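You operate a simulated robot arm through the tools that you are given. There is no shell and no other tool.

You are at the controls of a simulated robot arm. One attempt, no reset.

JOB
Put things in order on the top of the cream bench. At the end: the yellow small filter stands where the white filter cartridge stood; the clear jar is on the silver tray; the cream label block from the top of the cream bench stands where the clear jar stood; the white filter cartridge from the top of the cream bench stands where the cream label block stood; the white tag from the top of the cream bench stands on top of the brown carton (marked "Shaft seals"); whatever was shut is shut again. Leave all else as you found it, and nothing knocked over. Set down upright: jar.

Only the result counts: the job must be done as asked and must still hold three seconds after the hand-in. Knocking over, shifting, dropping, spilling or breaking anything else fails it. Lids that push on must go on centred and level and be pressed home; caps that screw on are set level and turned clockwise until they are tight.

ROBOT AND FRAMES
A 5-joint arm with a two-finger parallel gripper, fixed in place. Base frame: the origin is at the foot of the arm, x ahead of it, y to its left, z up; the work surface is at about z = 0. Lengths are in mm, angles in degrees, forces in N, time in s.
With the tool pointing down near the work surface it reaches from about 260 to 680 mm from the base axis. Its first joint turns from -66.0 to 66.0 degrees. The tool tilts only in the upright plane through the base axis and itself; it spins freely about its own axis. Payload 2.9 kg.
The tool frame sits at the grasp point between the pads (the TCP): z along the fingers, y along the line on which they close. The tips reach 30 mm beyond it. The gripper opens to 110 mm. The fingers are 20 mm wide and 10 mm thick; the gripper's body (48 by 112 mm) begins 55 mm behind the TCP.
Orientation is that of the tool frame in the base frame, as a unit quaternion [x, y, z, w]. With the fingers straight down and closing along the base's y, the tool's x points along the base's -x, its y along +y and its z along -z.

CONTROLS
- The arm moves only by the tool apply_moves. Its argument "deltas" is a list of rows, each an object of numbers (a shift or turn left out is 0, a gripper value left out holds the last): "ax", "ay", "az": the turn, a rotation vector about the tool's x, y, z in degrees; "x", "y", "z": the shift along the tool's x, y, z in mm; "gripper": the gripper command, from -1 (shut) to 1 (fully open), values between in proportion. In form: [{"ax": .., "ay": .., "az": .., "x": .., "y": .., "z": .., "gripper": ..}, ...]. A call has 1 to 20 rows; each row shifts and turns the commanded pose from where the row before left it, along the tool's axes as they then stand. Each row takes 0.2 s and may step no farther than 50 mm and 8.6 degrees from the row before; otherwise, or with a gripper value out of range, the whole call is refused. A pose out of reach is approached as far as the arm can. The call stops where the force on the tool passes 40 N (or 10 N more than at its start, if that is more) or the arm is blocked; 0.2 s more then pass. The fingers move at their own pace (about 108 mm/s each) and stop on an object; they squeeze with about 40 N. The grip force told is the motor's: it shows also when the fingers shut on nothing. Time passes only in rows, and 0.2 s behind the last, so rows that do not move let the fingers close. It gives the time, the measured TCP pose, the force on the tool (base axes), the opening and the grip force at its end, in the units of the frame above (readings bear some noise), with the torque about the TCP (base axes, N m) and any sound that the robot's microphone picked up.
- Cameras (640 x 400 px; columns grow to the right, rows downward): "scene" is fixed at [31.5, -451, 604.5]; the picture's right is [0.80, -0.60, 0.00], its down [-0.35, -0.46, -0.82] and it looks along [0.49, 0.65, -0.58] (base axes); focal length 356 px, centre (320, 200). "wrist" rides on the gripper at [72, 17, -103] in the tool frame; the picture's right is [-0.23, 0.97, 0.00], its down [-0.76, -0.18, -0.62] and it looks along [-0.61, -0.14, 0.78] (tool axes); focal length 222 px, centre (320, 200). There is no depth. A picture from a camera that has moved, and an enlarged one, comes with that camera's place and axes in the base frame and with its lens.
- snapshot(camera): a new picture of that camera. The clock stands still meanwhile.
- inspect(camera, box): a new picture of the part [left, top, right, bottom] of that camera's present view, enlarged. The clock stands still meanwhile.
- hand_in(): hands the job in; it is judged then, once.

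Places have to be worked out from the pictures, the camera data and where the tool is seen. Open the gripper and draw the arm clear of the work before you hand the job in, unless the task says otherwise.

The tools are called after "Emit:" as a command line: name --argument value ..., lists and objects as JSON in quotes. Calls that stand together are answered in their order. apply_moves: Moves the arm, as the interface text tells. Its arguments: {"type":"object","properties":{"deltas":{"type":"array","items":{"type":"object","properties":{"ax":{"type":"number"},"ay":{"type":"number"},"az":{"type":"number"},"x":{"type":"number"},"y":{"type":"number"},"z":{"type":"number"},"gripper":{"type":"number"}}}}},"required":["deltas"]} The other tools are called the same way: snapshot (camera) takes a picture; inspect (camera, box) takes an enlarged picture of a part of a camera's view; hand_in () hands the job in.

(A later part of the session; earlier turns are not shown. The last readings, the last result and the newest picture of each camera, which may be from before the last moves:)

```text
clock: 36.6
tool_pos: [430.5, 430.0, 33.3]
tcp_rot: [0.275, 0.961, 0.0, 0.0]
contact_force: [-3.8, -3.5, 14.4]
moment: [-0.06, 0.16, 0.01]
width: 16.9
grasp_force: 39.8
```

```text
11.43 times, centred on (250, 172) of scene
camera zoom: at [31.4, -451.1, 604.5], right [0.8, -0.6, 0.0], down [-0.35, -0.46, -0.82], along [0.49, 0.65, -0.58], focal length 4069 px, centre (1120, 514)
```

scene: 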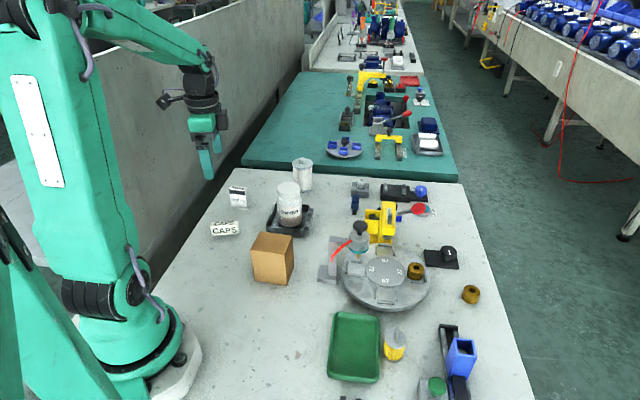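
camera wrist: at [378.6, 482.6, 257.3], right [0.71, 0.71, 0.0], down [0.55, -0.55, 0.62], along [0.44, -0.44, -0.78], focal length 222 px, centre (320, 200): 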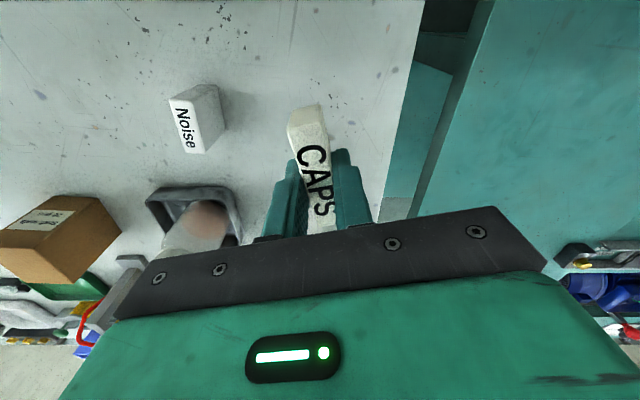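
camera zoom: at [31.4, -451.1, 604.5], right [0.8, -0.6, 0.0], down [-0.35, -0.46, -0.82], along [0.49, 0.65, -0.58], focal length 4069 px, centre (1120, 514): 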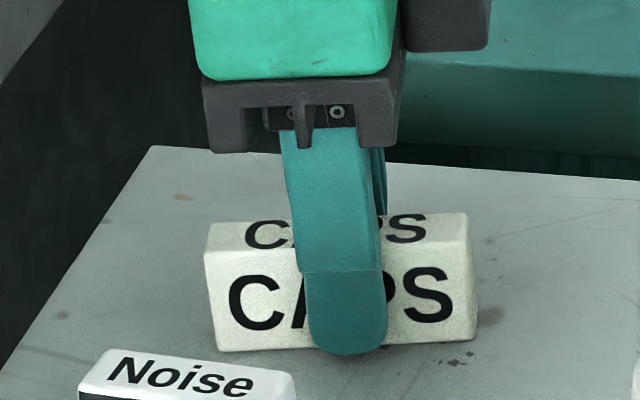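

CAPS is on the bench (14 N). I open modestly and rise straight up.

Emit:
apply_moves --deltas '[{"gripper": -0.5}, {"gripper": -0.2}, {}, {"z": -8}, {"z": -20}, {"z": -40}, {"z": -40}, {"z": -40}, {"z": -40}, {"gripper": 1}, {}]'

Emit:
snapshot --camera "wrist"

Emit:
inspect --camera "scene" --box '[180, 130, 340, 230]'

```text
clock: 39.0
tool_pos: [431.7, 431.5, 220.9]
tcp_rot: [0.275, 0.961, 0.0, 0.0]
contact_force: [-0.1, 0.0, -0.4]
moment: [-0.01, 0.01, 0.0]
width: 110.0
grasp_force: 0.0
```

```text
taken
camera wrist: at [379.2, 482.8, 324.5], right [0.71, 0.71, 0.0], down [0.55, -0.55, 0.62], along [0.44, -0.44, -0.78], focal length 222 px, centre (320, 200)
```

wrist: 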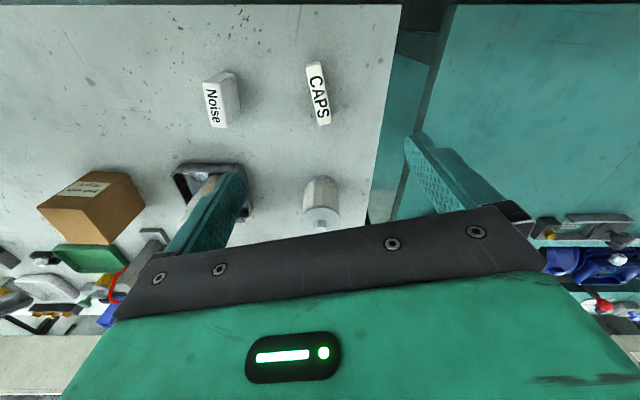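

```text
4.00 times, centred on (260, 180) of scene
camera zoom: at [31.5, -451.0, 604.5], right [0.8, -0.6, 0.0], down [-0.35, -0.46, -0.82], along [0.49, 0.65, -0.58], focal length 1424 px, centre (560, 280)
```

zoom: 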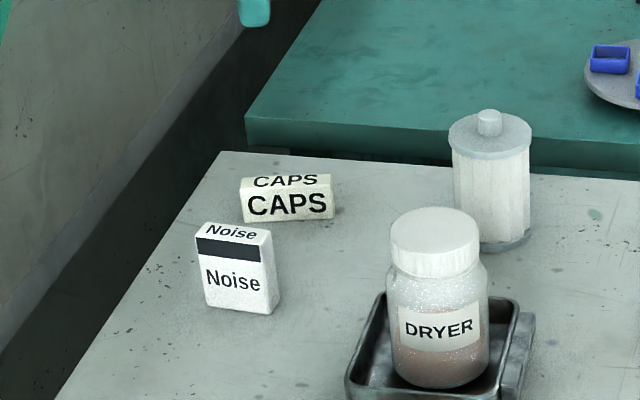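

CAPS stands where the jar stood. Next is the white cartridge at about (543, 317.5); I turn the tool to 30° and move above it to check.

Emit:
apply_moves --deltas '[{"az": -7.75}, {"az": -7.75}, {"az": -7.75}, {"az": -7.75}, {"az": -7.75}, {"az": -7.75}, {"az": -7.75}, {"az": -7.75}, {"x": -10.4, "y": -38.5}, {"x": -10.4, "y": -38.5}, {"x": -10.4, "y": -38.5}, {"x": -10.4, "y": -38.4}, {}, {}]'

Emit:
snapshot --camera "wrist"

Emit:
inspect --camera "wrist" --box '[240, 50, 400, 150]'

```text
clock: 42.0
tool_pos: [542.9, 317.6, 222.8]
tcp_rot: [-0.258, 0.966, 0.001, 0.0]
contact_force: [0.2, 0.8, 0.0]
moment: [-0.04, -0.04, 0.03]
width: 110.2
grasp_force: 0.0
```

```text
taken
camera wrist: at [472.5, 295.8, 325.9], right [-0.29, 0.96, 0.0], down [0.75, 0.23, 0.62], along [0.6, 0.18, -0.78], focal length 222 px, centre (320, 200)
```

wrist: 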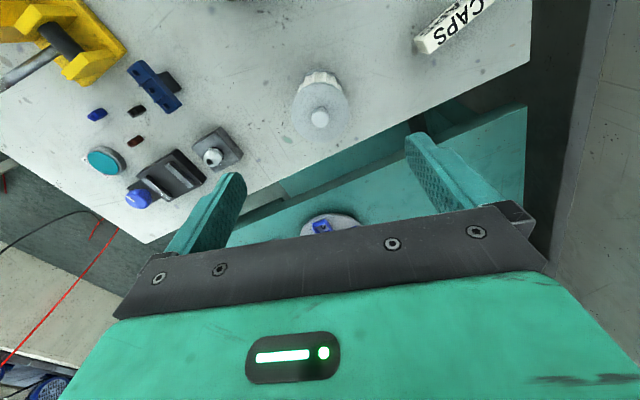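

```text
4.00 times, centred on (320, 100) of wrist
camera zoom: at [472.5, 295.8, 325.9], right [-0.29, 0.96, 0.0], down [0.75, 0.23, 0.62], along [0.6, 0.18, -0.78], focal length 888 px, centre (320, 600)
```

zoom: 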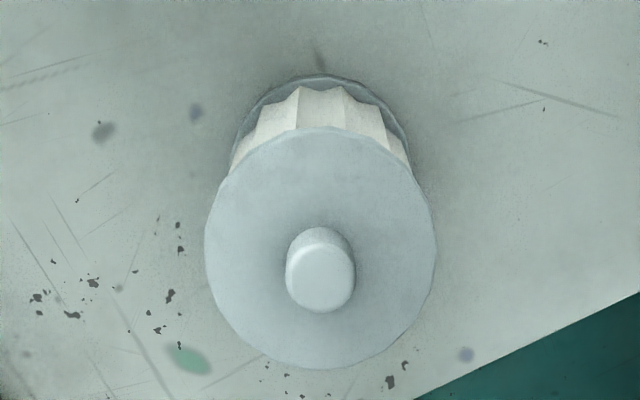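

The cartridge sits under the tool within about 1 mm. I descend to z = 70, so the fingers take the body and top flange while the knob stays clear of the gripper body, then check before closing.

Emit:
apply_moves --deltas '[{"z": 40}, {"z": 40}, {"z": 30}, {"z": 20}, {"z": 15}, {"z": 6}, {}, {}]'

Emit:
snapshot --camera "wrist"

Emit:
inspect --camera "scene" --box '[240, 110, 368, 190]'

```text
clock: 43.8
tool_pos: [542.0, 318.6, 68.8]
tcp_rot: [-0.259, 0.966, -0.001, 0.0]
contact_force: [-0.2, 0.3, 0.1]
moment: [0.01, 0.03, 0.02]
width: 110.2
grasp_force: 0.2
```

```text
taken
camera wrist: at [472.6, 296.1, 172.9], right [-0.29, 0.96, 0.0], down [0.75, 0.23, 0.62], along [0.6, 0.18, -0.78], focal length 222 px, centre (320, 200)
```

wrist: 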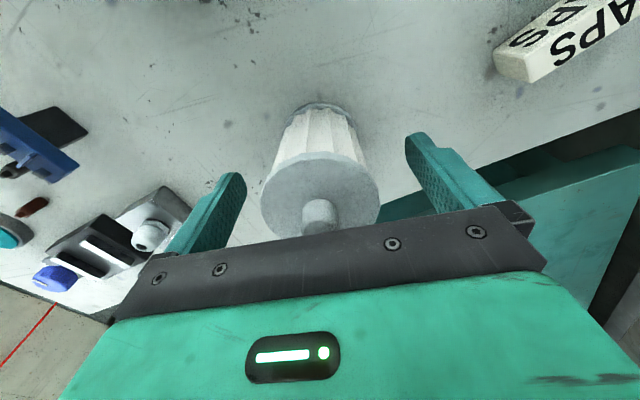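

```text
5.00 times, centred on (304, 150) of scene
camera zoom: at [31.5, -451.0, 604.5], right [0.8, -0.6, 0.0], down [-0.35, -0.46, -0.82], along [0.49, 0.65, -0.58], focal length 1780 px, centre (400, 450)
```

zoom: 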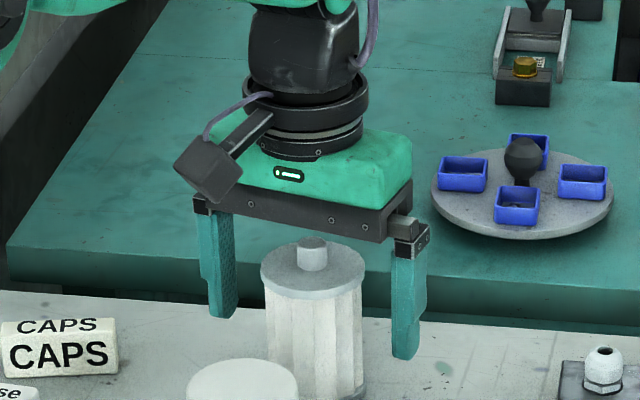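

The cartridge is centred between the fingers. I close.

Emit:
apply_moves --deltas '[{"gripper": 0.3}, {"gripper": 0}, {"gripper": -1}, {}, {}]'

Emit:
snapshot --camera "wrist"

Emit:
inspect --camera "scene" --box '[240, 110, 368, 190]'

```text
clock: 45.0
tool_pos: [542.5, 317.7, 69.3]
tcp_rot: [-0.259, 0.966, 0.0, 0.0]
contact_force: [0.7, -0.5, -0.1]
moment: [-0.01, -0.02, 0.0]
width: 59.6
grasp_force: 40.5
```

```text
taken
camera wrist: at [472.6, 296.1, 173.0], right [-0.29, 0.96, 0.0], down [0.75, 0.23, 0.62], along [0.6, 0.18, -0.78], focal length 222 px, centre (320, 200)
```

wrist: 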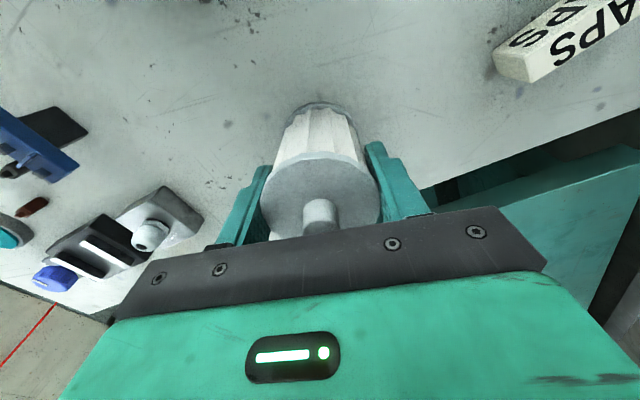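

```text
5.00 times, centred on (304, 150) of scene
camera zoom: at [31.5, -451.0, 604.5], right [0.8, -0.6, 0.0], down [-0.35, -0.46, -0.82], along [0.49, 0.65, -0.58], focal length 1780 px, centre (400, 450)
```

zoom: 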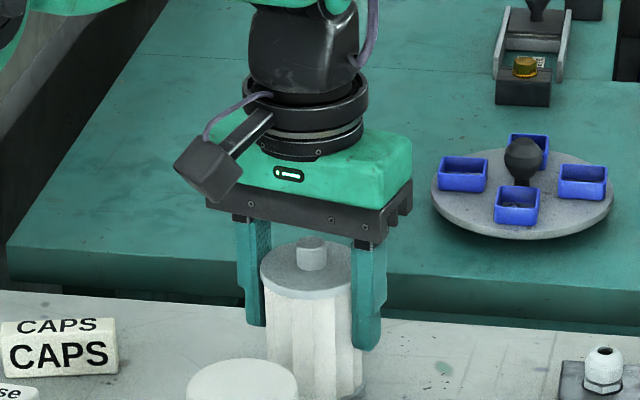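

The cartridge is held at 59.6 mm. I lift it slowly and check that it hangs straight.

Emit:
apply_moves --deltas '[{"z": -4}, {"z": -8}, {"z": -14}, {"z": -20}, {"z": -20}, {"z": -20}, {"z": -20}, {"z": -20}, {}]'

Emit:
inspect --camera "scene" --box '[240, 90, 368, 170]'

Emit:
snapshot --camera "wrist"

```text
clock: 47.0
tool_pos: [543.5, 317.9, 195.8]
tcp_rot: [-0.259, 0.966, 0.0, 0.0]
contact_force: [-0.3, 0.3, -0.7]
moment: [-0.01, -0.05, -0.04]
width: 59.4
grasp_force: 39.9
```

```text
5.00 times, centred on (304, 130) of scene
camera zoom: at [31.5, -451.0, 604.5], right [0.8, -0.6, 0.0], down [-0.35, -0.46, -0.82], along [0.49, 0.65, -0.58], focal length 1780 px, centre (400, 550)
```

zoom: 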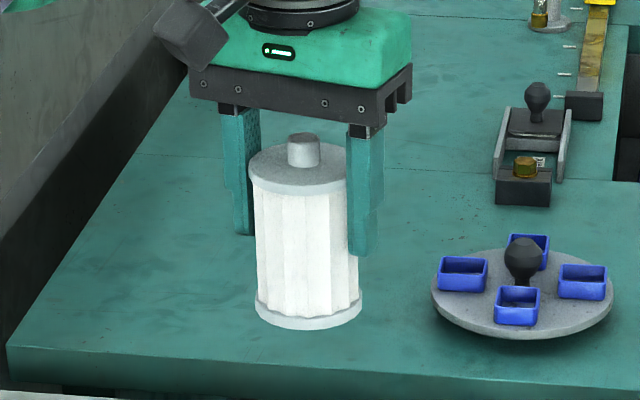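

```text
taken
camera wrist: at [472.1, 296.4, 299.4], right [-0.29, 0.96, 0.0], down [0.75, 0.23, 0.62], along [0.6, 0.18, -0.78], focal length 222 px, centre (320, 200)
```

wrist: 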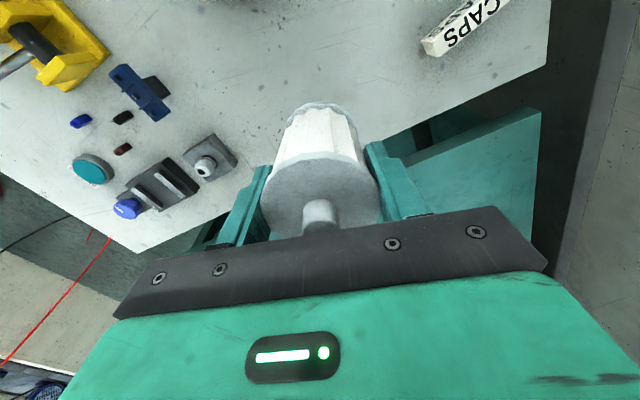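

It hangs straight. I carry it to above the CAPS block's old place at (265, 260).

Emit:
apply_moves --deltas '[{"x": 10, "y": 3.3}, {"x": 20, "y": 6.6}, {"x": 20, "y": 6.6}, {"x": 20, "y": 6.6}, {"x": 20, "y": 6.6}, {"x": 20, "y": 6.6}, {"x": 20, "y": 6.6}, {"x": 20, "y": 6.6}, {"x": 20, "y": 6.6}, {"x": 20, "y": 6.6}, {"x": 20, "y": 6.6}, {"x": 20, "y": 6.6}, {"x": 20, "y": 6.6}, {"x": 14, "y": 4.9}, {"x": 5.5, "y": 1.8}, {}]'

Emit:
snapshot --camera "scene"

Emit:
snapshot --camera "wrist"

```text
clock: 50.4
tool_pos: [263.8, 259.3, 194.4]
tcp_rot: [-0.259, 0.966, 0.0, 0.0]
contact_force: [0.8, -0.4, -1.4]
moment: [0.0, 0.01, -0.03]
width: 59.4
grasp_force: 39.8
```

```text
taken
```

scene: 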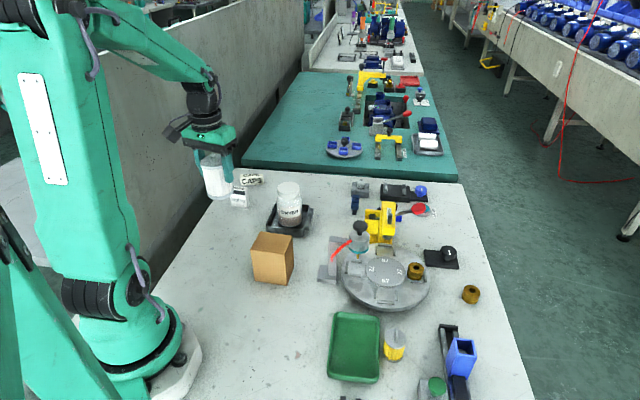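

```text
taken
camera wrist: at [194.8, 237.6, 298.4], right [-0.29, 0.96, 0.0], down [0.75, 0.23, 0.62], along [0.6, 0.18, -0.78], focal length 222 px, centre (320, 200)
```

wrist: 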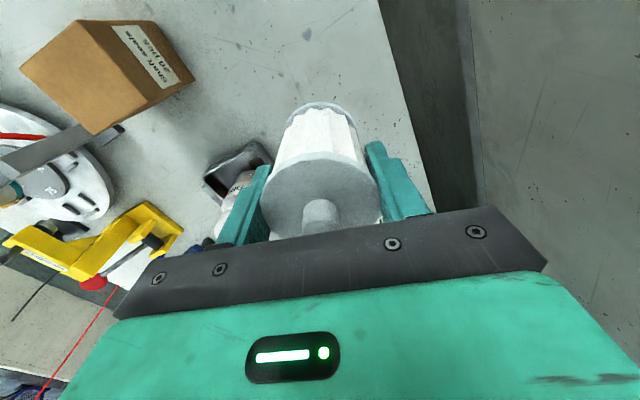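

I lower it to about 5 mm above the bench, then take small steps.

Emit:
apply_moves --deltas '[{"z": 25}, {"z": 25}, {"z": 25}, {"z": 20}, {"z": 15}, {"z": 10}, {"z": 3}, {}, {}]'

Emit:
apply_moves --deltas '[{"z": 1.2}, {"z": 1.2}, {}]'

Emit:
apply_moves --deltas '[{"z": 0.8}, {}]'

```text
clock: 52.4
tool_pos: [265.4, 259.9, 71.5]
tcp_rot: [-0.259, 0.966, 0.0, 0.0]
contact_force: [-0.5, -0.4, -0.9]
moment: [0.04, 0.0, 0.04]
width: 59.4
grasp_force: 39.8
```

```text
clock: 53.2
tool_pos: [265.0, 259.6, 68.0]
tcp_rot: [-0.259, 0.966, 0.0, 0.0]
contact_force: [0.3, -0.4, -1.0]
moment: [-0.01, 0.01, 0.03]
width: 59.3
grasp_force: 40.3
```

```text
clock: 53.8
tool_pos: [265.6, 260.3, 69.5]
tcp_rot: [-0.259, 0.966, 0.0, 0.0]
contact_force: [-0.4, -0.9, 1.8]
moment: [-0.07, 0.03, -0.01]
width: 59.3
grasp_force: 40.1
```

The force has just turned upward, so contact is starting. One more small step will confirm it.

Emit:
apply_moves --deltas '[{"z": 0.7}, {}]'

Emit:
inspect --camera "scene" --box '[180, 180, 276, 240]'

```text
clock: 54.4
tool_pos: [265.5, 260.5, 69.2]
tcp_rot: [-0.259, 0.966, 0.0, 0.0]
contact_force: [-3.3, -5.5, 19.8]
moment: [-0.34, 0.25, -0.06]
width: 59.4
grasp_force: 40.2
```

```text
6.67 times, centred on (228, 210) of scene
camera zoom: at [31.4, -451.1, 604.5], right [0.8, -0.6, 0.0], down [-0.35, -0.46, -0.82], along [0.49, 0.65, -0.58], focal length 2374 px, centre (933, 133)
```

zoom: 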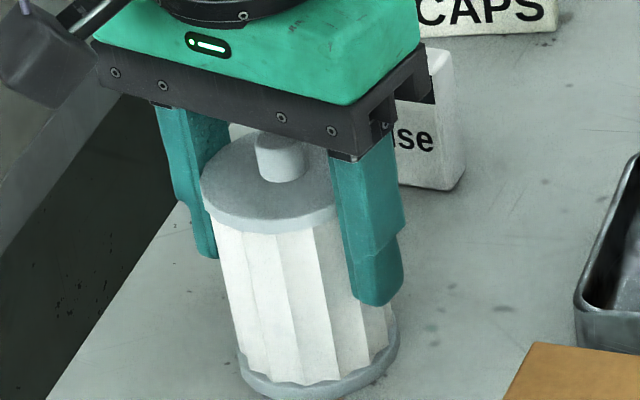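

The cartridge stands on the bench. I open and rise.

Emit:
apply_moves --deltas '[{"gripper": 0.2}, {"gripper": 0.6}, {}, {"z": -10}, {"z": -25}, {"z": -40}, {"z": -40}, {"z": -40}, {}]'

Emit:
snapshot --camera "scene"

Emit:
snapshot --camera "wrist"

```text
clock: 56.4
tool_pos: [264.9, 258.7, 223.8]
tcp_rot: [-0.259, 0.966, 0.0, 0.0]
contact_force: [0.6, 0.8, -0.5]
moment: [-0.06, -0.02, 0.02]
width: 88.3
grasp_force: 0.0
```

```text
taken
```

scene: 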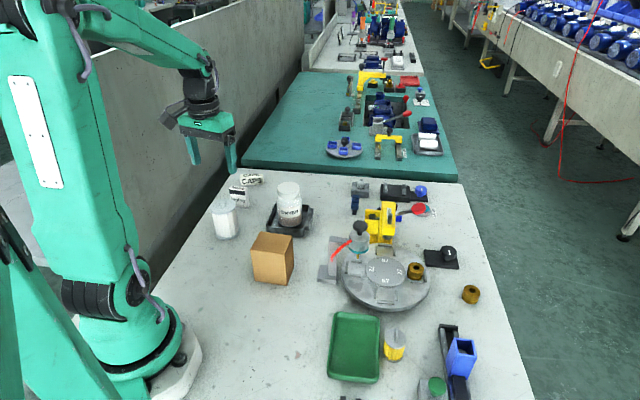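

```text
taken
camera wrist: at [194.0, 236.9, 327.2], right [-0.29, 0.96, 0.0], down [0.75, 0.23, 0.62], along [0.6, 0.18, -0.78], focal length 222 px, centre (320, 200)
```

wrist: 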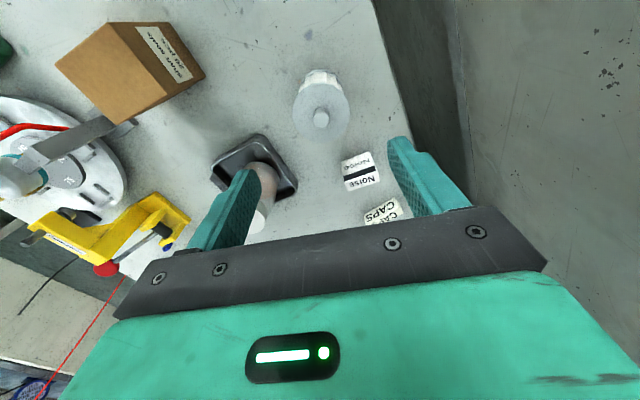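

The cartridge stands at the CAPS spot. Next is the Noise tag at about (347, 350): I turn to −52° so the fingers close across its narrow side, and look from above.

Emit:
apply_moves --deltas '[{"az": 8.2, "gripper": 1}, {"az": 8.2}, {"az": 8.2}, {"az": 8.2}, {"az": 8.2}, {"az": 8.2}, {"az": 8.2}, {"az": 8.2}, {"az": 8.2}, {"az": 8.2}, {"x": 6.7, "y": 40.13}, {"x": 6.7, "y": 40.13}, {"x": 6.7, "y": 40.13}, {}, {}]'

Emit:
snapshot --camera "wrist"

Emit:
inspect --camera "wrist" --box '[240, 50, 400, 150]'

Emit:
inspect --camera "scene" --box '[212, 165, 276, 205]'

```text
clock: 59.6
tool_pos: [348.2, 350.5, 221.8]
tcp_rot: [0.439, 0.899, 0.0, 0.0]
contact_force: [0.0, 0.3, -0.3]
moment: [0.01, -0.04, -0.03]
width: 110.1
grasp_force: 0.0
```

```text
taken
camera wrist: at [317.7, 417.6, 326.3], right [0.91, 0.42, 0.0], down [0.33, -0.71, 0.62], along [0.26, -0.57, -0.78], focal length 222 px, centre (320, 200)
```

wrist: 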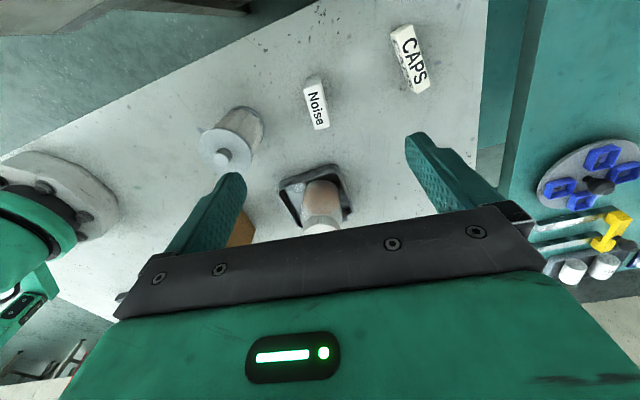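

```text
4.00 times, centred on (320, 100) of wrist
camera zoom: at [317.7, 417.6, 326.3], right [0.91, 0.42, 0.0], down [0.33, -0.71, 0.62], along [0.26, -0.57, -0.78], focal length 888 px, centre (320, 600)
```

zoom: 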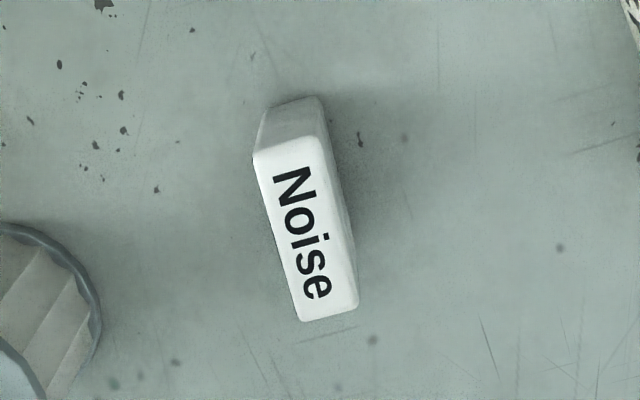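

```text
10.00 times, centred on (244, 185) of scene
camera zoom: at [31.5, -451.0, 604.5], right [0.8, -0.6, 0.0], down [-0.35, -0.46, -0.82], along [0.49, 0.65, -0.58], focal length 3561 px, centre (1080, 350)
```

zoom: 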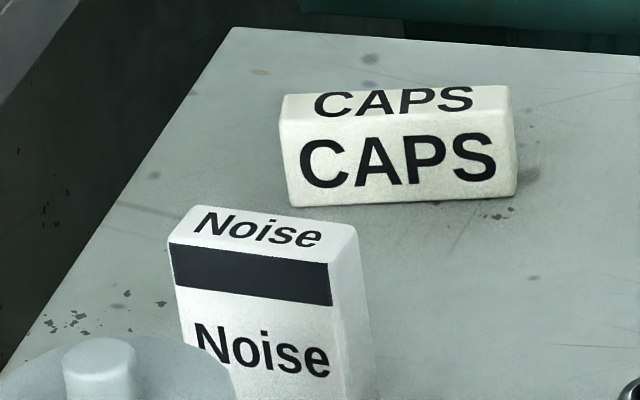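

The tag is centred at about (348, 347), 48 × 20 mm and about 60 mm high, lying at −50.5°. I correct, narrow the opening to 60 mm and descend.

Emit:
apply_moves --deltas '[{"az": -1.5, "gripper": 0.1}, {"x": -2.7, "y": -1.7, "z": 30}, {"z": 40}, {"z": 40}, {"z": 25}, {}, {}]'

Emit:
inspect --camera "wrist" --box '[220, 70, 412, 230]'

Emit:
inspect --camera "scene" --box '[190, 130, 310, 205]'

```text
clock: 61.2
tool_pos: [347.5, 347.7, 89.0]
tcp_rot: [0.427, 0.904, 0.001, 0.0]
contact_force: [-0.2, -0.2, 0.3]
moment: [0.0, 0.03, 0.0]
width: 60.6
grasp_force: 0.2
```

```text
2.50 times, centred on (316, 150) of wrist
camera zoom: at [315.0, 414.1, 192.7], right [0.9, 0.44, 0.0], down [0.35, -0.7, 0.62], along [0.28, -0.56, -0.78], focal length 555 px, centre (330, 325)
```

zoom: 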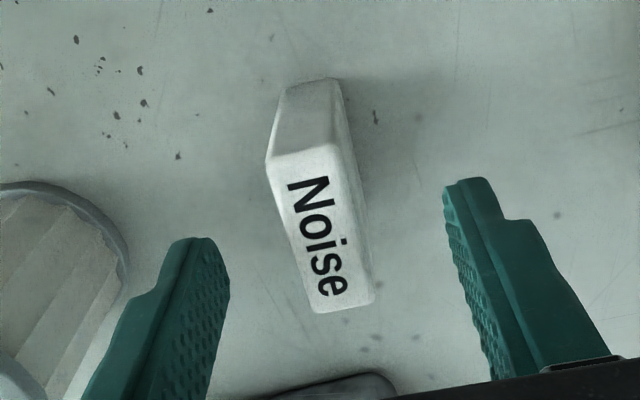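

```text
5.33 times, centred on (250, 168) of scene
camera zoom: at [31.5, -451.0, 604.5], right [0.8, -0.6, 0.0], down [-0.35, -0.46, -0.82], along [0.49, 0.65, -0.58], focal length 1899 px, centre (693, 373)
```

zoom: 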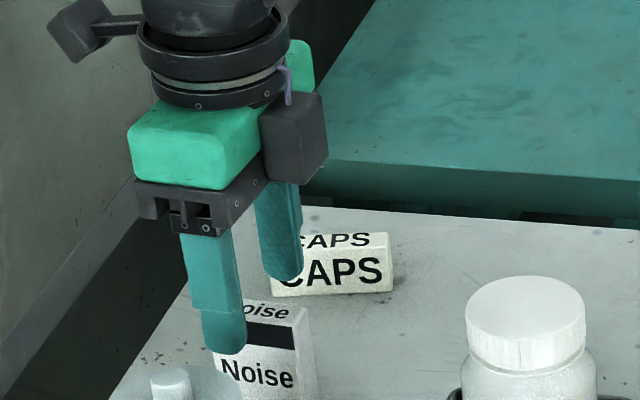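

The tag sits centred between the fingers. I lower to z = 45 and close.

Emit:
apply_moves --deltas '[{"z": 15}, {"z": 15}, {"z": 14}, {}, {"gripper": -0.3}, {"gripper": -1}, {}, {}]'

Emit:
inspect --camera "wrist" --box '[220, 70, 412, 230]'

Emit:
inspect --camera "scene" --box '[190, 130, 310, 205]'

```text
clock: 63.0
tool_pos: [347.6, 344.6, 45.1]
tcp_rot: [0.427, 0.904, 0.0, 0.0]
contact_force: [-0.1, 0.0, 1.1]
moment: [-0.04, 0.0, 0.02]
width: 18.8
grasp_force: 40.3
```

```text
2.50 times, centred on (316, 150) of wrist
camera zoom: at [315.7, 411.8, 148.0], right [0.9, 0.44, 0.0], down [0.35, -0.7, 0.62], along [0.28, -0.56, -0.78], focal length 555 px, centre (330, 325)
```

zoom: 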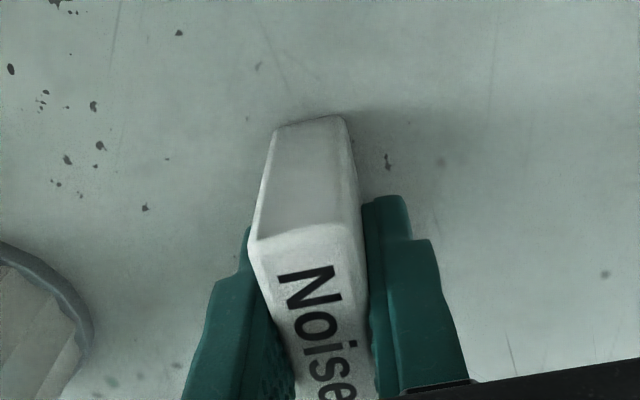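

```text
5.33 times, centred on (250, 168) of scene
camera zoom: at [31.5, -451.0, 604.5], right [0.8, -0.6, 0.0], down [-0.35, -0.46, -0.82], along [0.49, 0.65, -0.58], focal length 1899 px, centre (693, 373)
```

zoom: 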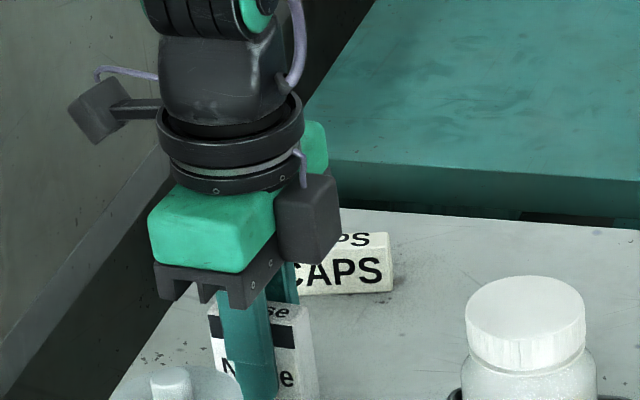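

The tag is held (18.8 mm). I lift it to z = 190 and start toward the carton, whose top centre I work out at (289, 61.5, z ≈ 95).

Emit:
apply_moves --deltas '[{"z": -5}, {"z": -12}, {"z": -18}, {"z": -22}, {"z": -22}, {"z": -22}, {"z": -22}, {"z": -22}, {"x": -12.2, "y": -15.1}, {"x": -12.2, "y": -15.1}, {"x": -12.2, "y": -15.1}, {"x": -12.2, "y": -15.1}, {"x": -12.2, "y": -15.1}, {"x": -12.2, "y": -15.1}, {"x": -12.2, "y": -15.1}, {"x": -12.2, "y": -15.1}, {"x": -12.2, "y": -15.1}, {"x": -12.2, "y": -15.1}, {}]'

Emit:
snapshot --camera "scene"

Emit:
snapshot --camera "wrist"

```text
clock: 67.0
tool_pos: [309.3, 154.9, 188.6]
tcp_rot: [0.427, 0.904, 0.0, 0.0]
contact_force: [-0.2, -0.5, -0.1]
moment: [-0.03, -0.01, -0.03]
width: 18.8
grasp_force: 40.3
```

```text
taken
```

scene: 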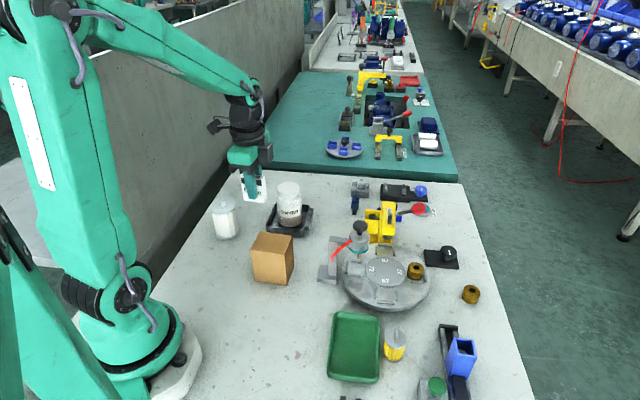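

```text
taken
camera wrist: at [276.9, 222.1, 292.7], right [0.9, 0.44, 0.0], down [0.35, -0.7, 0.62], along [0.28, -0.56, -0.78], focal length 222 px, centre (320, 200)
```

wrist: 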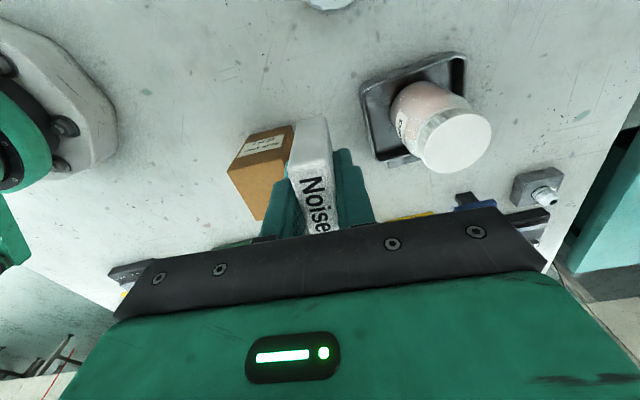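

The tool tracks well. I cover the remaining 97 mm to above the carton.

Emit:
apply_moves --deltas '[{"x": -12.14, "y": -15.16}, {"x": -12.14, "y": -15.16}, {"x": -12.14, "y": -15.16}, {"x": -12.14, "y": -15.16}, {"x": -12.14, "y": -15.16}, {}, {}]'

Emit:
inspect --camera "scene" --box '[190, 170, 350, 290]'

Emit:
snapshot --camera "wrist"

```text
clock: 68.6
tool_pos: [287.6, 59.2, 188.3]
tcp_rot: [0.427, 0.904, -0.001, 0.0]
contact_force: [-0.2, -0.3, -0.7]
moment: [0.03, -0.04, 0.02]
width: 18.8
grasp_force: 39.5
```

```text
3.33 times, centred on (270, 230) of scene
camera zoom: at [31.5, -451.1, 604.5], right [0.8, -0.6, 0.0], down [-0.35, -0.46, -0.82], along [0.49, 0.65, -0.58], focal length 1187 px, centre (487, 100)
```

zoom: 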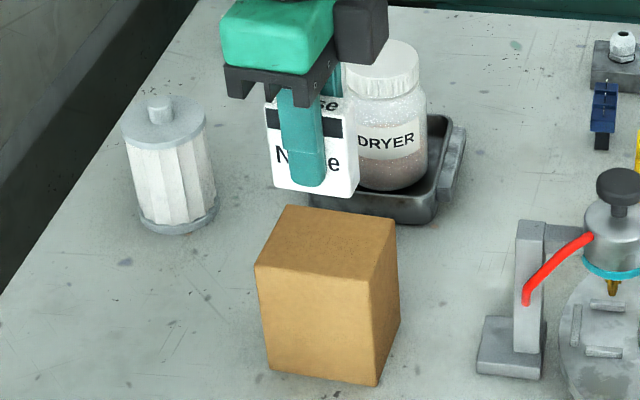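

```text
taken
camera wrist: at [255.8, 126.0, 292.0], right [0.9, 0.44, 0.0], down [0.35, -0.7, 0.62], along [0.28, -0.56, -0.78], focal length 222 px, centre (320, 200)
```

wrist: 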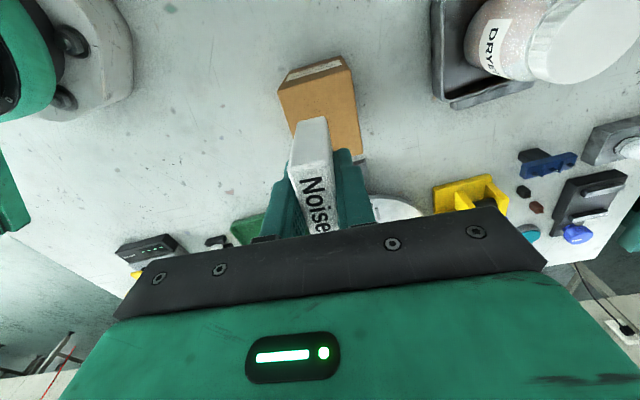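

The tag hangs above the carton's centre. I lower to about 8 mm above the top, then step gently.

Emit:
apply_moves --deltas '[{"z": 15}, {"z": 15}, {"z": 10}, {}, {}]'

Emit:
inspect --camera "scene" --box '[230, 190, 326, 290]'

Emit:
inspect --camera "wrist" --box '[240, 60, 400, 160]'

```text
clock: 69.8
tool_pos: [288.1, 60.4, 149.5]
tcp_rot: [0.427, 0.904, 0.0, 0.0]
contact_force: [0.5, 1.2, -0.1]
moment: [0.03, 0.01, -0.03]
width: 18.9
grasp_force: 40.0
```

```text
4.00 times, centred on (278, 240) of scene
camera zoom: at [31.5, -451.0, 604.5], right [0.8, -0.6, 0.0], down [-0.35, -0.46, -0.82], along [0.49, 0.65, -0.58], focal length 1424 px, centre (488, 40)
```

zoom: 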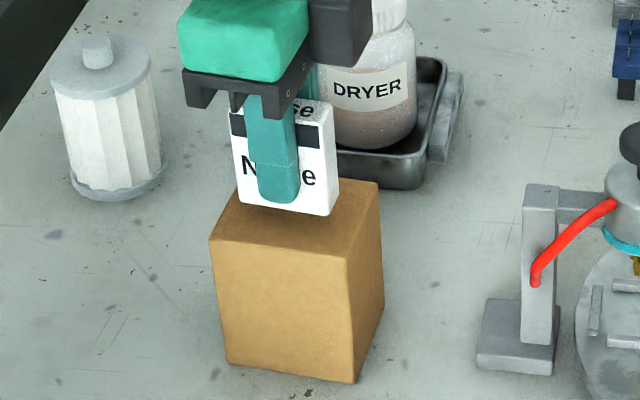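

```text
4.00 times, centred on (320, 110) of wrist
camera zoom: at [255.5, 126.7, 252.9], right [0.9, 0.44, 0.0], down [0.35, -0.7, 0.62], along [0.28, -0.56, -0.78], focal length 888 px, centre (320, 560)
```

zoom: 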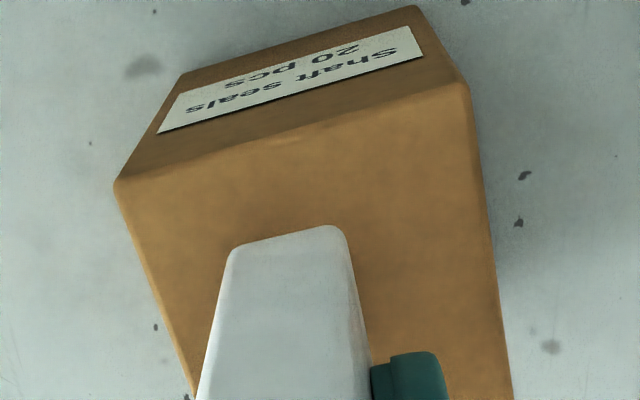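

The alignment over the top looks right. I step down while watching the force.

Emit:
apply_moves --deltas '[{"z": 3}, {"z": 2}, {"z": 1.5}, {}]'

Emit:
apply_moves --deltas '[{"z": 1}, {}]'

Emit:
apply_moves --deltas '[{"z": 0.8}, {}]'

```text
clock: 70.8
tool_pos: [287.8, 60.6, 142.8]
tcp_rot: [0.427, 0.904, 0.0, 0.0]
contact_force: [-0.1, -0.4, 0.3]
moment: [0.01, 0.04, 0.01]
width: 18.9
grasp_force: 39.6
```

```text
clock: 71.4
tool_pos: [287.9, 61.2, 142.8]
tcp_rot: [0.427, 0.904, 0.0, 0.0]
contact_force: [0.3, 1.2, 0.6]
moment: [-0.01, -0.03, -0.04]
width: 18.9
grasp_force: 40.2
```

```text
clock: 72.0
tool_pos: [289.0, 62.2, 140.9]
tcp_rot: [0.427, 0.904, 0.0, 0.0]
contact_force: [0.9, 0.8, -0.5]
moment: [-0.02, 0.03, 0.01]
width: 18.9
grasp_force: 39.9
```

Still no contact at about z = 141.7 commanded; I continue in 0.7 mm steps.

Emit:
apply_moves --deltas '[{"z": 0.7}, {}]'

Emit:
apply_moves --deltas '[{"z": 0.7}, {}]'

Emit:
inspect --camera "scene" --box '[246, 210, 310, 250]'

```text
clock: 72.6
tool_pos: [287.6, 61.4, 141.4]
tcp_rot: [0.426, 0.905, 0.0, 0.0]
contact_force: [0.1, -0.9, -0.7]
moment: [0.01, 0.0, -0.02]
width: 18.6
grasp_force: 40.0
```

```text
clock: 73.2
tool_pos: [288.1, 61.1, 139.7]
tcp_rot: [0.426, 0.905, 0.0, 0.0]
contact_force: [0.4, 1.0, -0.7]
moment: [-0.03, 0.02, 0.0]
width: 18.9
grasp_force: 40.0
```

```text
10.00 times, centred on (278, 230) of scene
camera zoom: at [31.5, -451.0, 604.5], right [0.8, -0.6, 0.0], down [-0.35, -0.46, -0.82], along [0.49, 0.65, -0.58], focal length 3561 px, centre (740, -100)
```

zoom: 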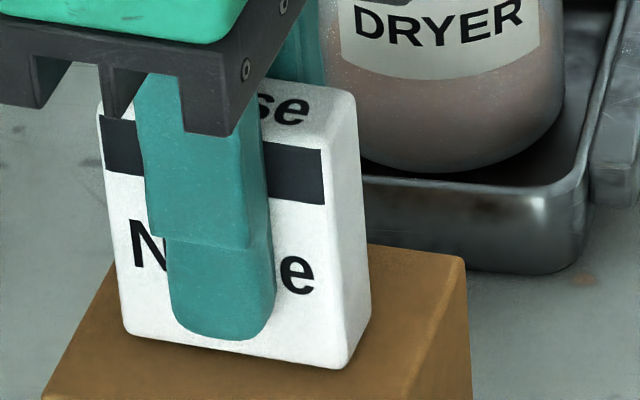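

Emit:
apply_moves --deltas '[{"z": 0.7}, {}]'

Emit:
apply_moves --deltas '[{"z": 0.7}, {}]'

Emit:
apply_moves --deltas '[{"z": 0.7}, {}]'

```text
clock: 73.8
tool_pos: [288.7, 61.7, 138.3]
tcp_rot: [0.427, 0.904, 0.0, 0.001]
contact_force: [-0.3, 0.6, 1.1]
moment: [-0.05, -0.01, 0.04]
width: 19.1
grasp_force: 40.0
```

```text
clock: 74.4
tool_pos: [288.8, 61.8, 139.6]
tcp_rot: [0.427, 0.904, 0.001, 0.001]
contact_force: [0.2, -2.1, 8.0]
moment: [-0.07, -0.01, 0.03]
width: 18.9
grasp_force: 40.0
```

```text
clock: 75.0
tool_pos: [289.5, 61.6, 138.0]
tcp_rot: [0.427, 0.904, 0.002, 0.002]
contact_force: [-4.2, -1.3, 36.2]
moment: [-0.02, 0.25, -0.01]
width: 19.1
grasp_force: 40.0
```

The tag is on the carton; the last step pressed with 36 N, so I ease back 0.9 mm, check, and then release.

Emit:
apply_moves --deltas '[{"z": -0.9}, {}]'

Emit:
inspect --camera "scene" --box '[230, 190, 326, 290]'

```text
clock: 75.6
tool_pos: [289.2, 61.6, 138.3]
tcp_rot: [0.427, 0.904, 0.0, 0.001]
contact_force: [2.0, 1.7, 26.5]
moment: [0.06, -0.06, -0.01]
width: 18.8
grasp_force: 39.9
```

```text
4.00 times, centred on (278, 240) of scene
camera zoom: at [31.4, -451.1, 604.5], right [0.8, -0.6, 0.0], down [-0.35, -0.46, -0.82], along [0.49, 0.65, -0.58], focal length 1424 px, centre (488, 40)
```

zoom: 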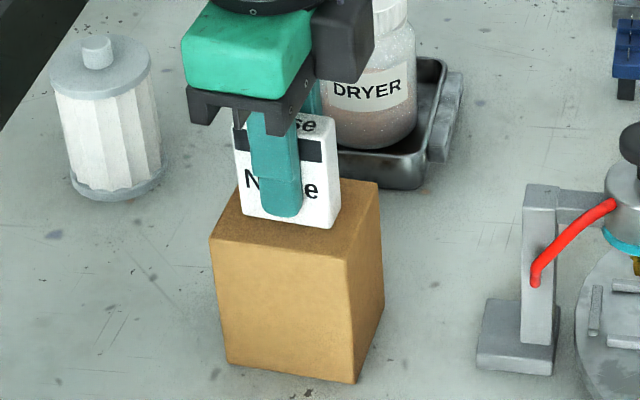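

Emit:
apply_moves --deltas '[{"z": -0.6}, {}]'

Emit:
apply_moves --deltas '[{"gripper": -0.55}, {"gripper": -0.3}, {}, {}]'

Emit:
inspect --camera "scene" --box '[230, 190, 326, 290]'

```text
clock: 76.2
tool_pos: [288.3, 61.8, 138.0]
tcp_rot: [0.427, 0.904, 0.0, 0.0]
contact_force: [2.2, 3.1, 21.0]
moment: [0.1, -0.11, 0.03]
width: 18.8
grasp_force: 39.8
```

```text
clock: 77.2
tool_pos: [288.1, 61.9, 136.6]
tcp_rot: [0.425, 0.905, 0.0, 0.001]
contact_force: [-1.0, -0.3, 1.2]
moment: [-0.01, 0.02, 0.01]
width: 38.5
grasp_force: 0.0
```

```text
4.00 times, centred on (278, 240) of scene
camera zoom: at [31.5, -451.0, 604.5], right [0.8, -0.6, 0.0], down [-0.35, -0.46, -0.82], along [0.49, 0.65, -0.58], focal length 1424 px, centre (488, 40)
```

zoom: 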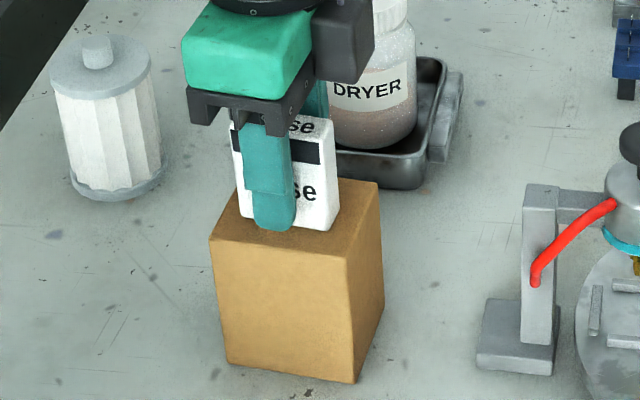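

The tag stands free on the carton. I rise straight up and look.

Emit:
apply_moves --deltas '[{"z": -6}, {"z": -14}, {"z": -25}, {"z": -30}, {"z": -15}, {}, {}]'

Emit:
snapshot --camera "scene"

Emit:
inspect --camera "wrist" --box '[240, 60, 400, 160]'

```text
clock: 78.8
tool_pos: [288.5, 62.5, 229.8]
tcp_rot: [0.427, 0.904, 0.0, 0.0]
contact_force: [0.2, 0.2, -0.4]
moment: [0.03, -0.02, -0.02]
width: 38.4
grasp_force: 0.1
```

```text
taken
```

scene: 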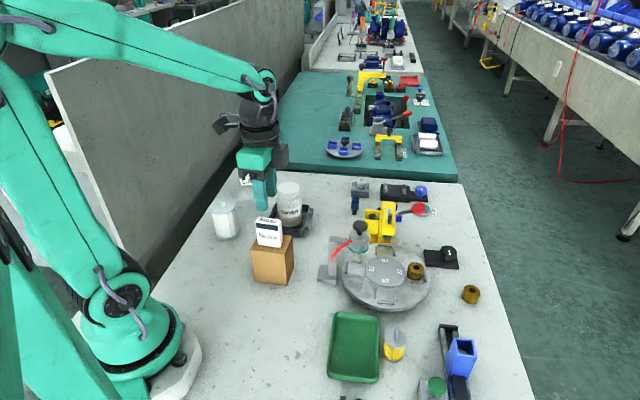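

```text
4.00 times, centred on (320, 110) of wrist
camera zoom: at [256.2, 128.2, 333.5], right [0.9, 0.44, 0.0], down [0.35, -0.7, 0.62], along [0.28, -0.56, -0.78], focal length 888 px, centre (320, 560)
```

zoom: 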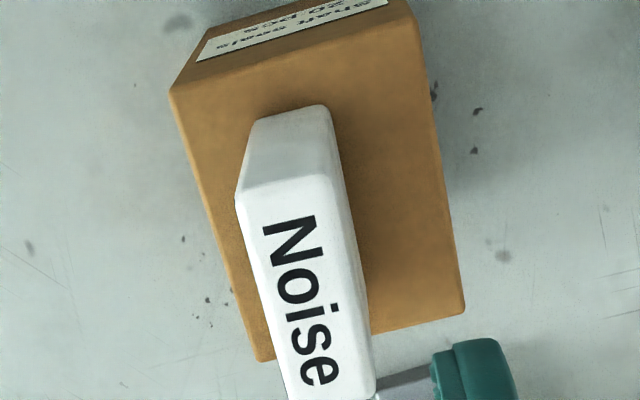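

The tag stands on the carton. Next is the yellow filter near (354, −240); I turn to −37°, parallel to the green tray's edge so no finger goes toward the tray, and fly above it.

Emit:
apply_moves --deltas '[{"az": -6.75}, {"az": -6.75}, {"x": -29.2, "y": -25.2}, {"x": -29.2, "y": -25.2}, {"x": -29.2, "y": -25.2}, {"x": -29.2, "y": -25.2}, {"x": -29.2, "y": -25.2}, {"x": -29.2, "y": -25.2}, {"x": -29.2, "y": -25.2}, {"x": -29.2, "y": -25.2}, {"gripper": 0.2}, {}]'

Emit:
snapshot --camera "wrist"

Emit:
inspect --camera "wrist" --box '[240, 50, 400, 150]'

Emit:
snapshot --camera "scene"

```text
clock: 81.4
tool_pos: [352.4, -240.0, 229.6]
tcp_rot: [0.318, 0.948, 0.0, 0.001]
contact_force: [-1.0, 0.4, -0.3]
moment: [-0.04, 0.0, -0.03]
width: 65.7
grasp_force: 0.0
```

```text
taken
camera wrist: at [306.2, -183.5, 334.7], right [0.77, 0.64, 0.0], down [0.5, -0.6, 0.62], along [0.4, -0.48, -0.78], focal length 222 px, centre (320, 200)
```

wrist: 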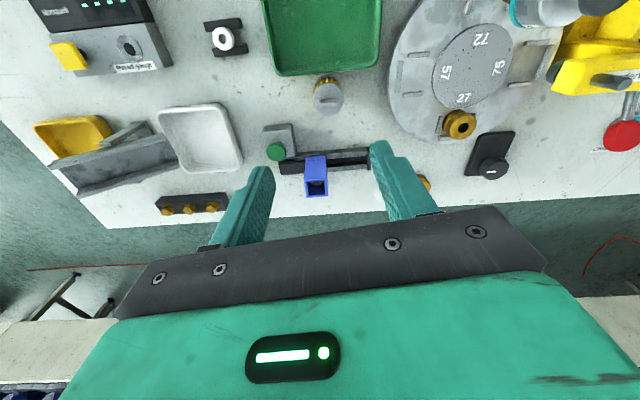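

```text
4.00 times, centred on (320, 100) of wrist
camera zoom: at [306.2, -183.5, 334.7], right [0.77, 0.64, 0.0], down [0.5, -0.6, 0.62], along [0.4, -0.48, -0.78], focal length 888 px, centre (320, 600)
```

zoom: 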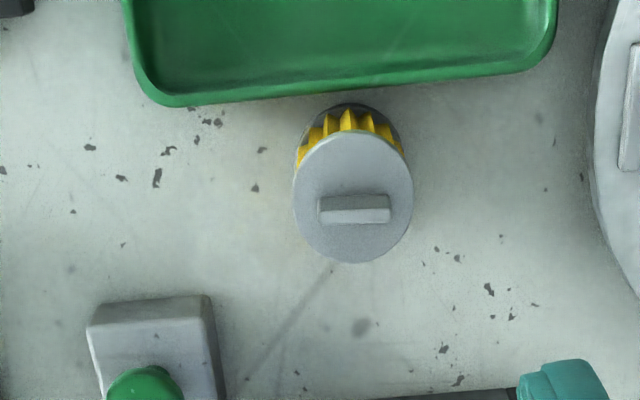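

```text
taken
```

scene: 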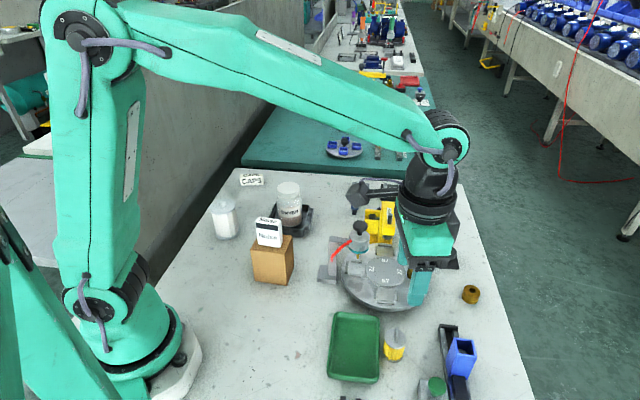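

The filter stands slightly off from my first estimate. I zoom from the scene camera as well to triangulate its centre and height.

Emit:
inspect --camera "scene" --box '[366, 320, 422, 368]'

Emit:
inspect --camera "wrist" --box '[290, 65, 370, 115]'

```text
8.33 times, centred on (394, 344) of scene
camera zoom: at [31.5, -451.1, 604.5], right [0.8, -0.6, 0.0], down [-0.35, -0.46, -0.82], along [0.49, 0.65, -0.58], focal length 2967 px, centre (-297, -1000)
```

zoom: 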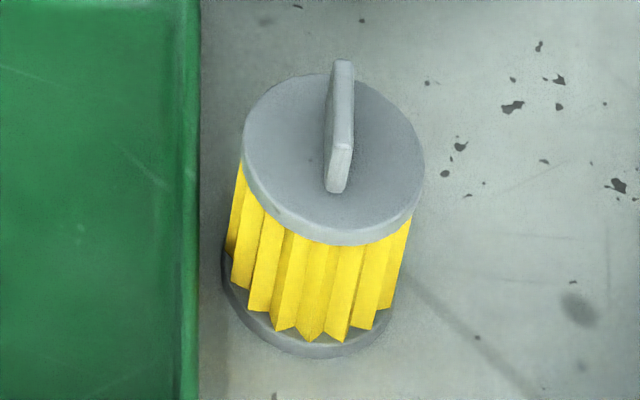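

```text
8.00 times, centred on (330, 90) of wrist
camera zoom: at [306.2, -183.5, 334.7], right [0.77, 0.64, 0.0], down [0.5, -0.6, 0.62], along [0.4, -0.48, -0.78], focal length 1777 px, centre (240, 1080)
```

zoom: 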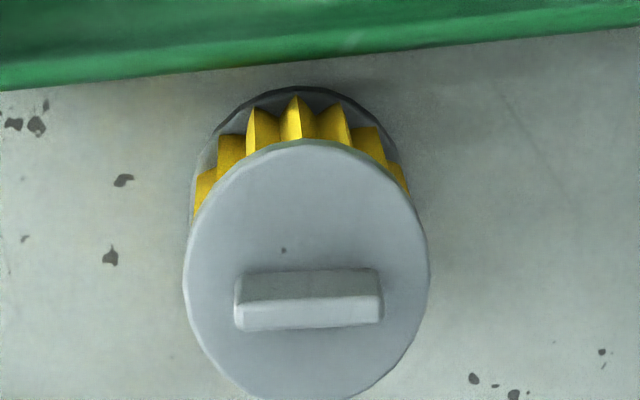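

The triangulated centre is about (360, −234), diameter 38 mm and flange top about 48 mm. I go down partway for a closer check.

Emit:
apply_moves --deltas '[{"x": -1.4, "y": 8.6, "z": 30}, {"z": 40}, {"z": 40}, {}, {}]'

Emit:
snapshot --camera "wrist"

Emit:
inspect --camera "wrist" --box '[240, 70, 400, 210]'

Emit:
inspect --camera "scene" --box '[340, 270, 460, 370]'

```text
clock: 82.6
tool_pos: [359.1, -234.3, 121.9]
tcp_rot: [0.318, 0.948, 0.0, 0.0]
contact_force: [-0.2, -0.9, -0.7]
moment: [-0.05, -0.04, 0.01]
width: 65.8
grasp_force: 0.0
```

```text
taken
camera wrist: at [312.5, -178.0, 224.9], right [0.77, 0.64, 0.0], down [0.5, -0.6, 0.62], along [0.4, -0.48, -0.78], focal length 222 px, centre (320, 200)
```

wrist: 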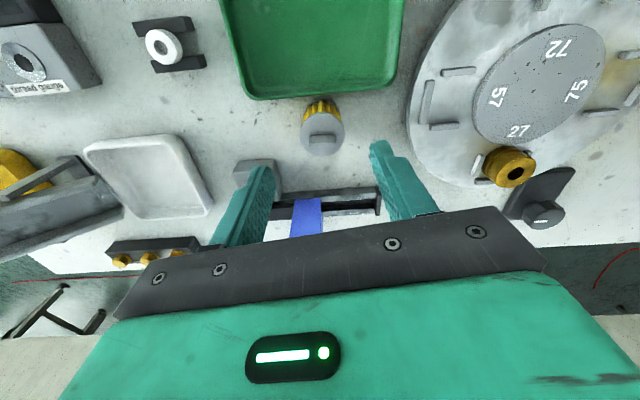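

```text
2.86 times, centred on (320, 140) of wrist
camera zoom: at [312.5, -178.0, 224.9], right [0.77, 0.64, 0.0], down [0.5, -0.6, 0.62], along [0.4, -0.48, -0.78], focal length 635 px, centre (320, 371)
```

zoom: 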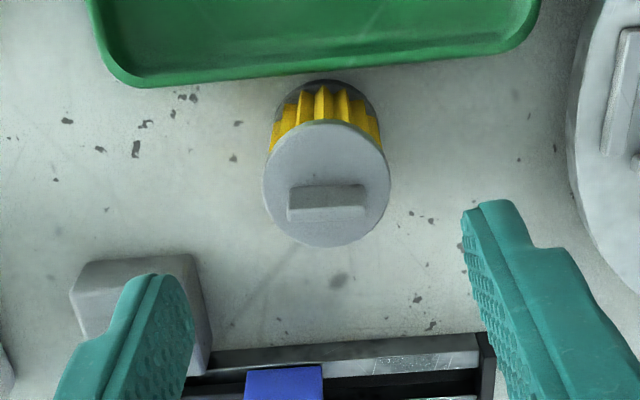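

```text
4.00 times, centred on (400, 320) of scene
camera zoom: at [31.5, -451.0, 604.5], right [0.8, -0.6, 0.0], down [-0.35, -0.46, -0.82], along [0.49, 0.65, -0.58], focal length 1424 px, centre (0, -280)
```

zoom: 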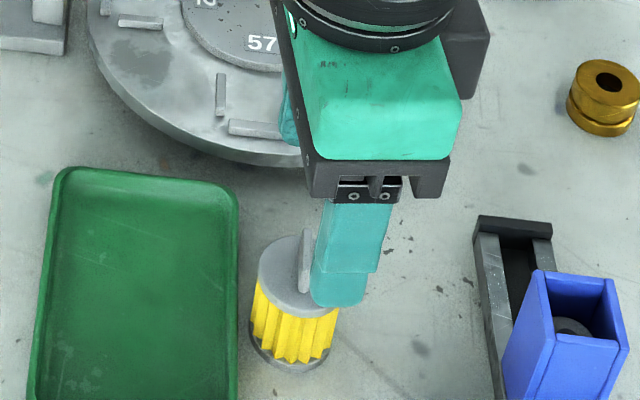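

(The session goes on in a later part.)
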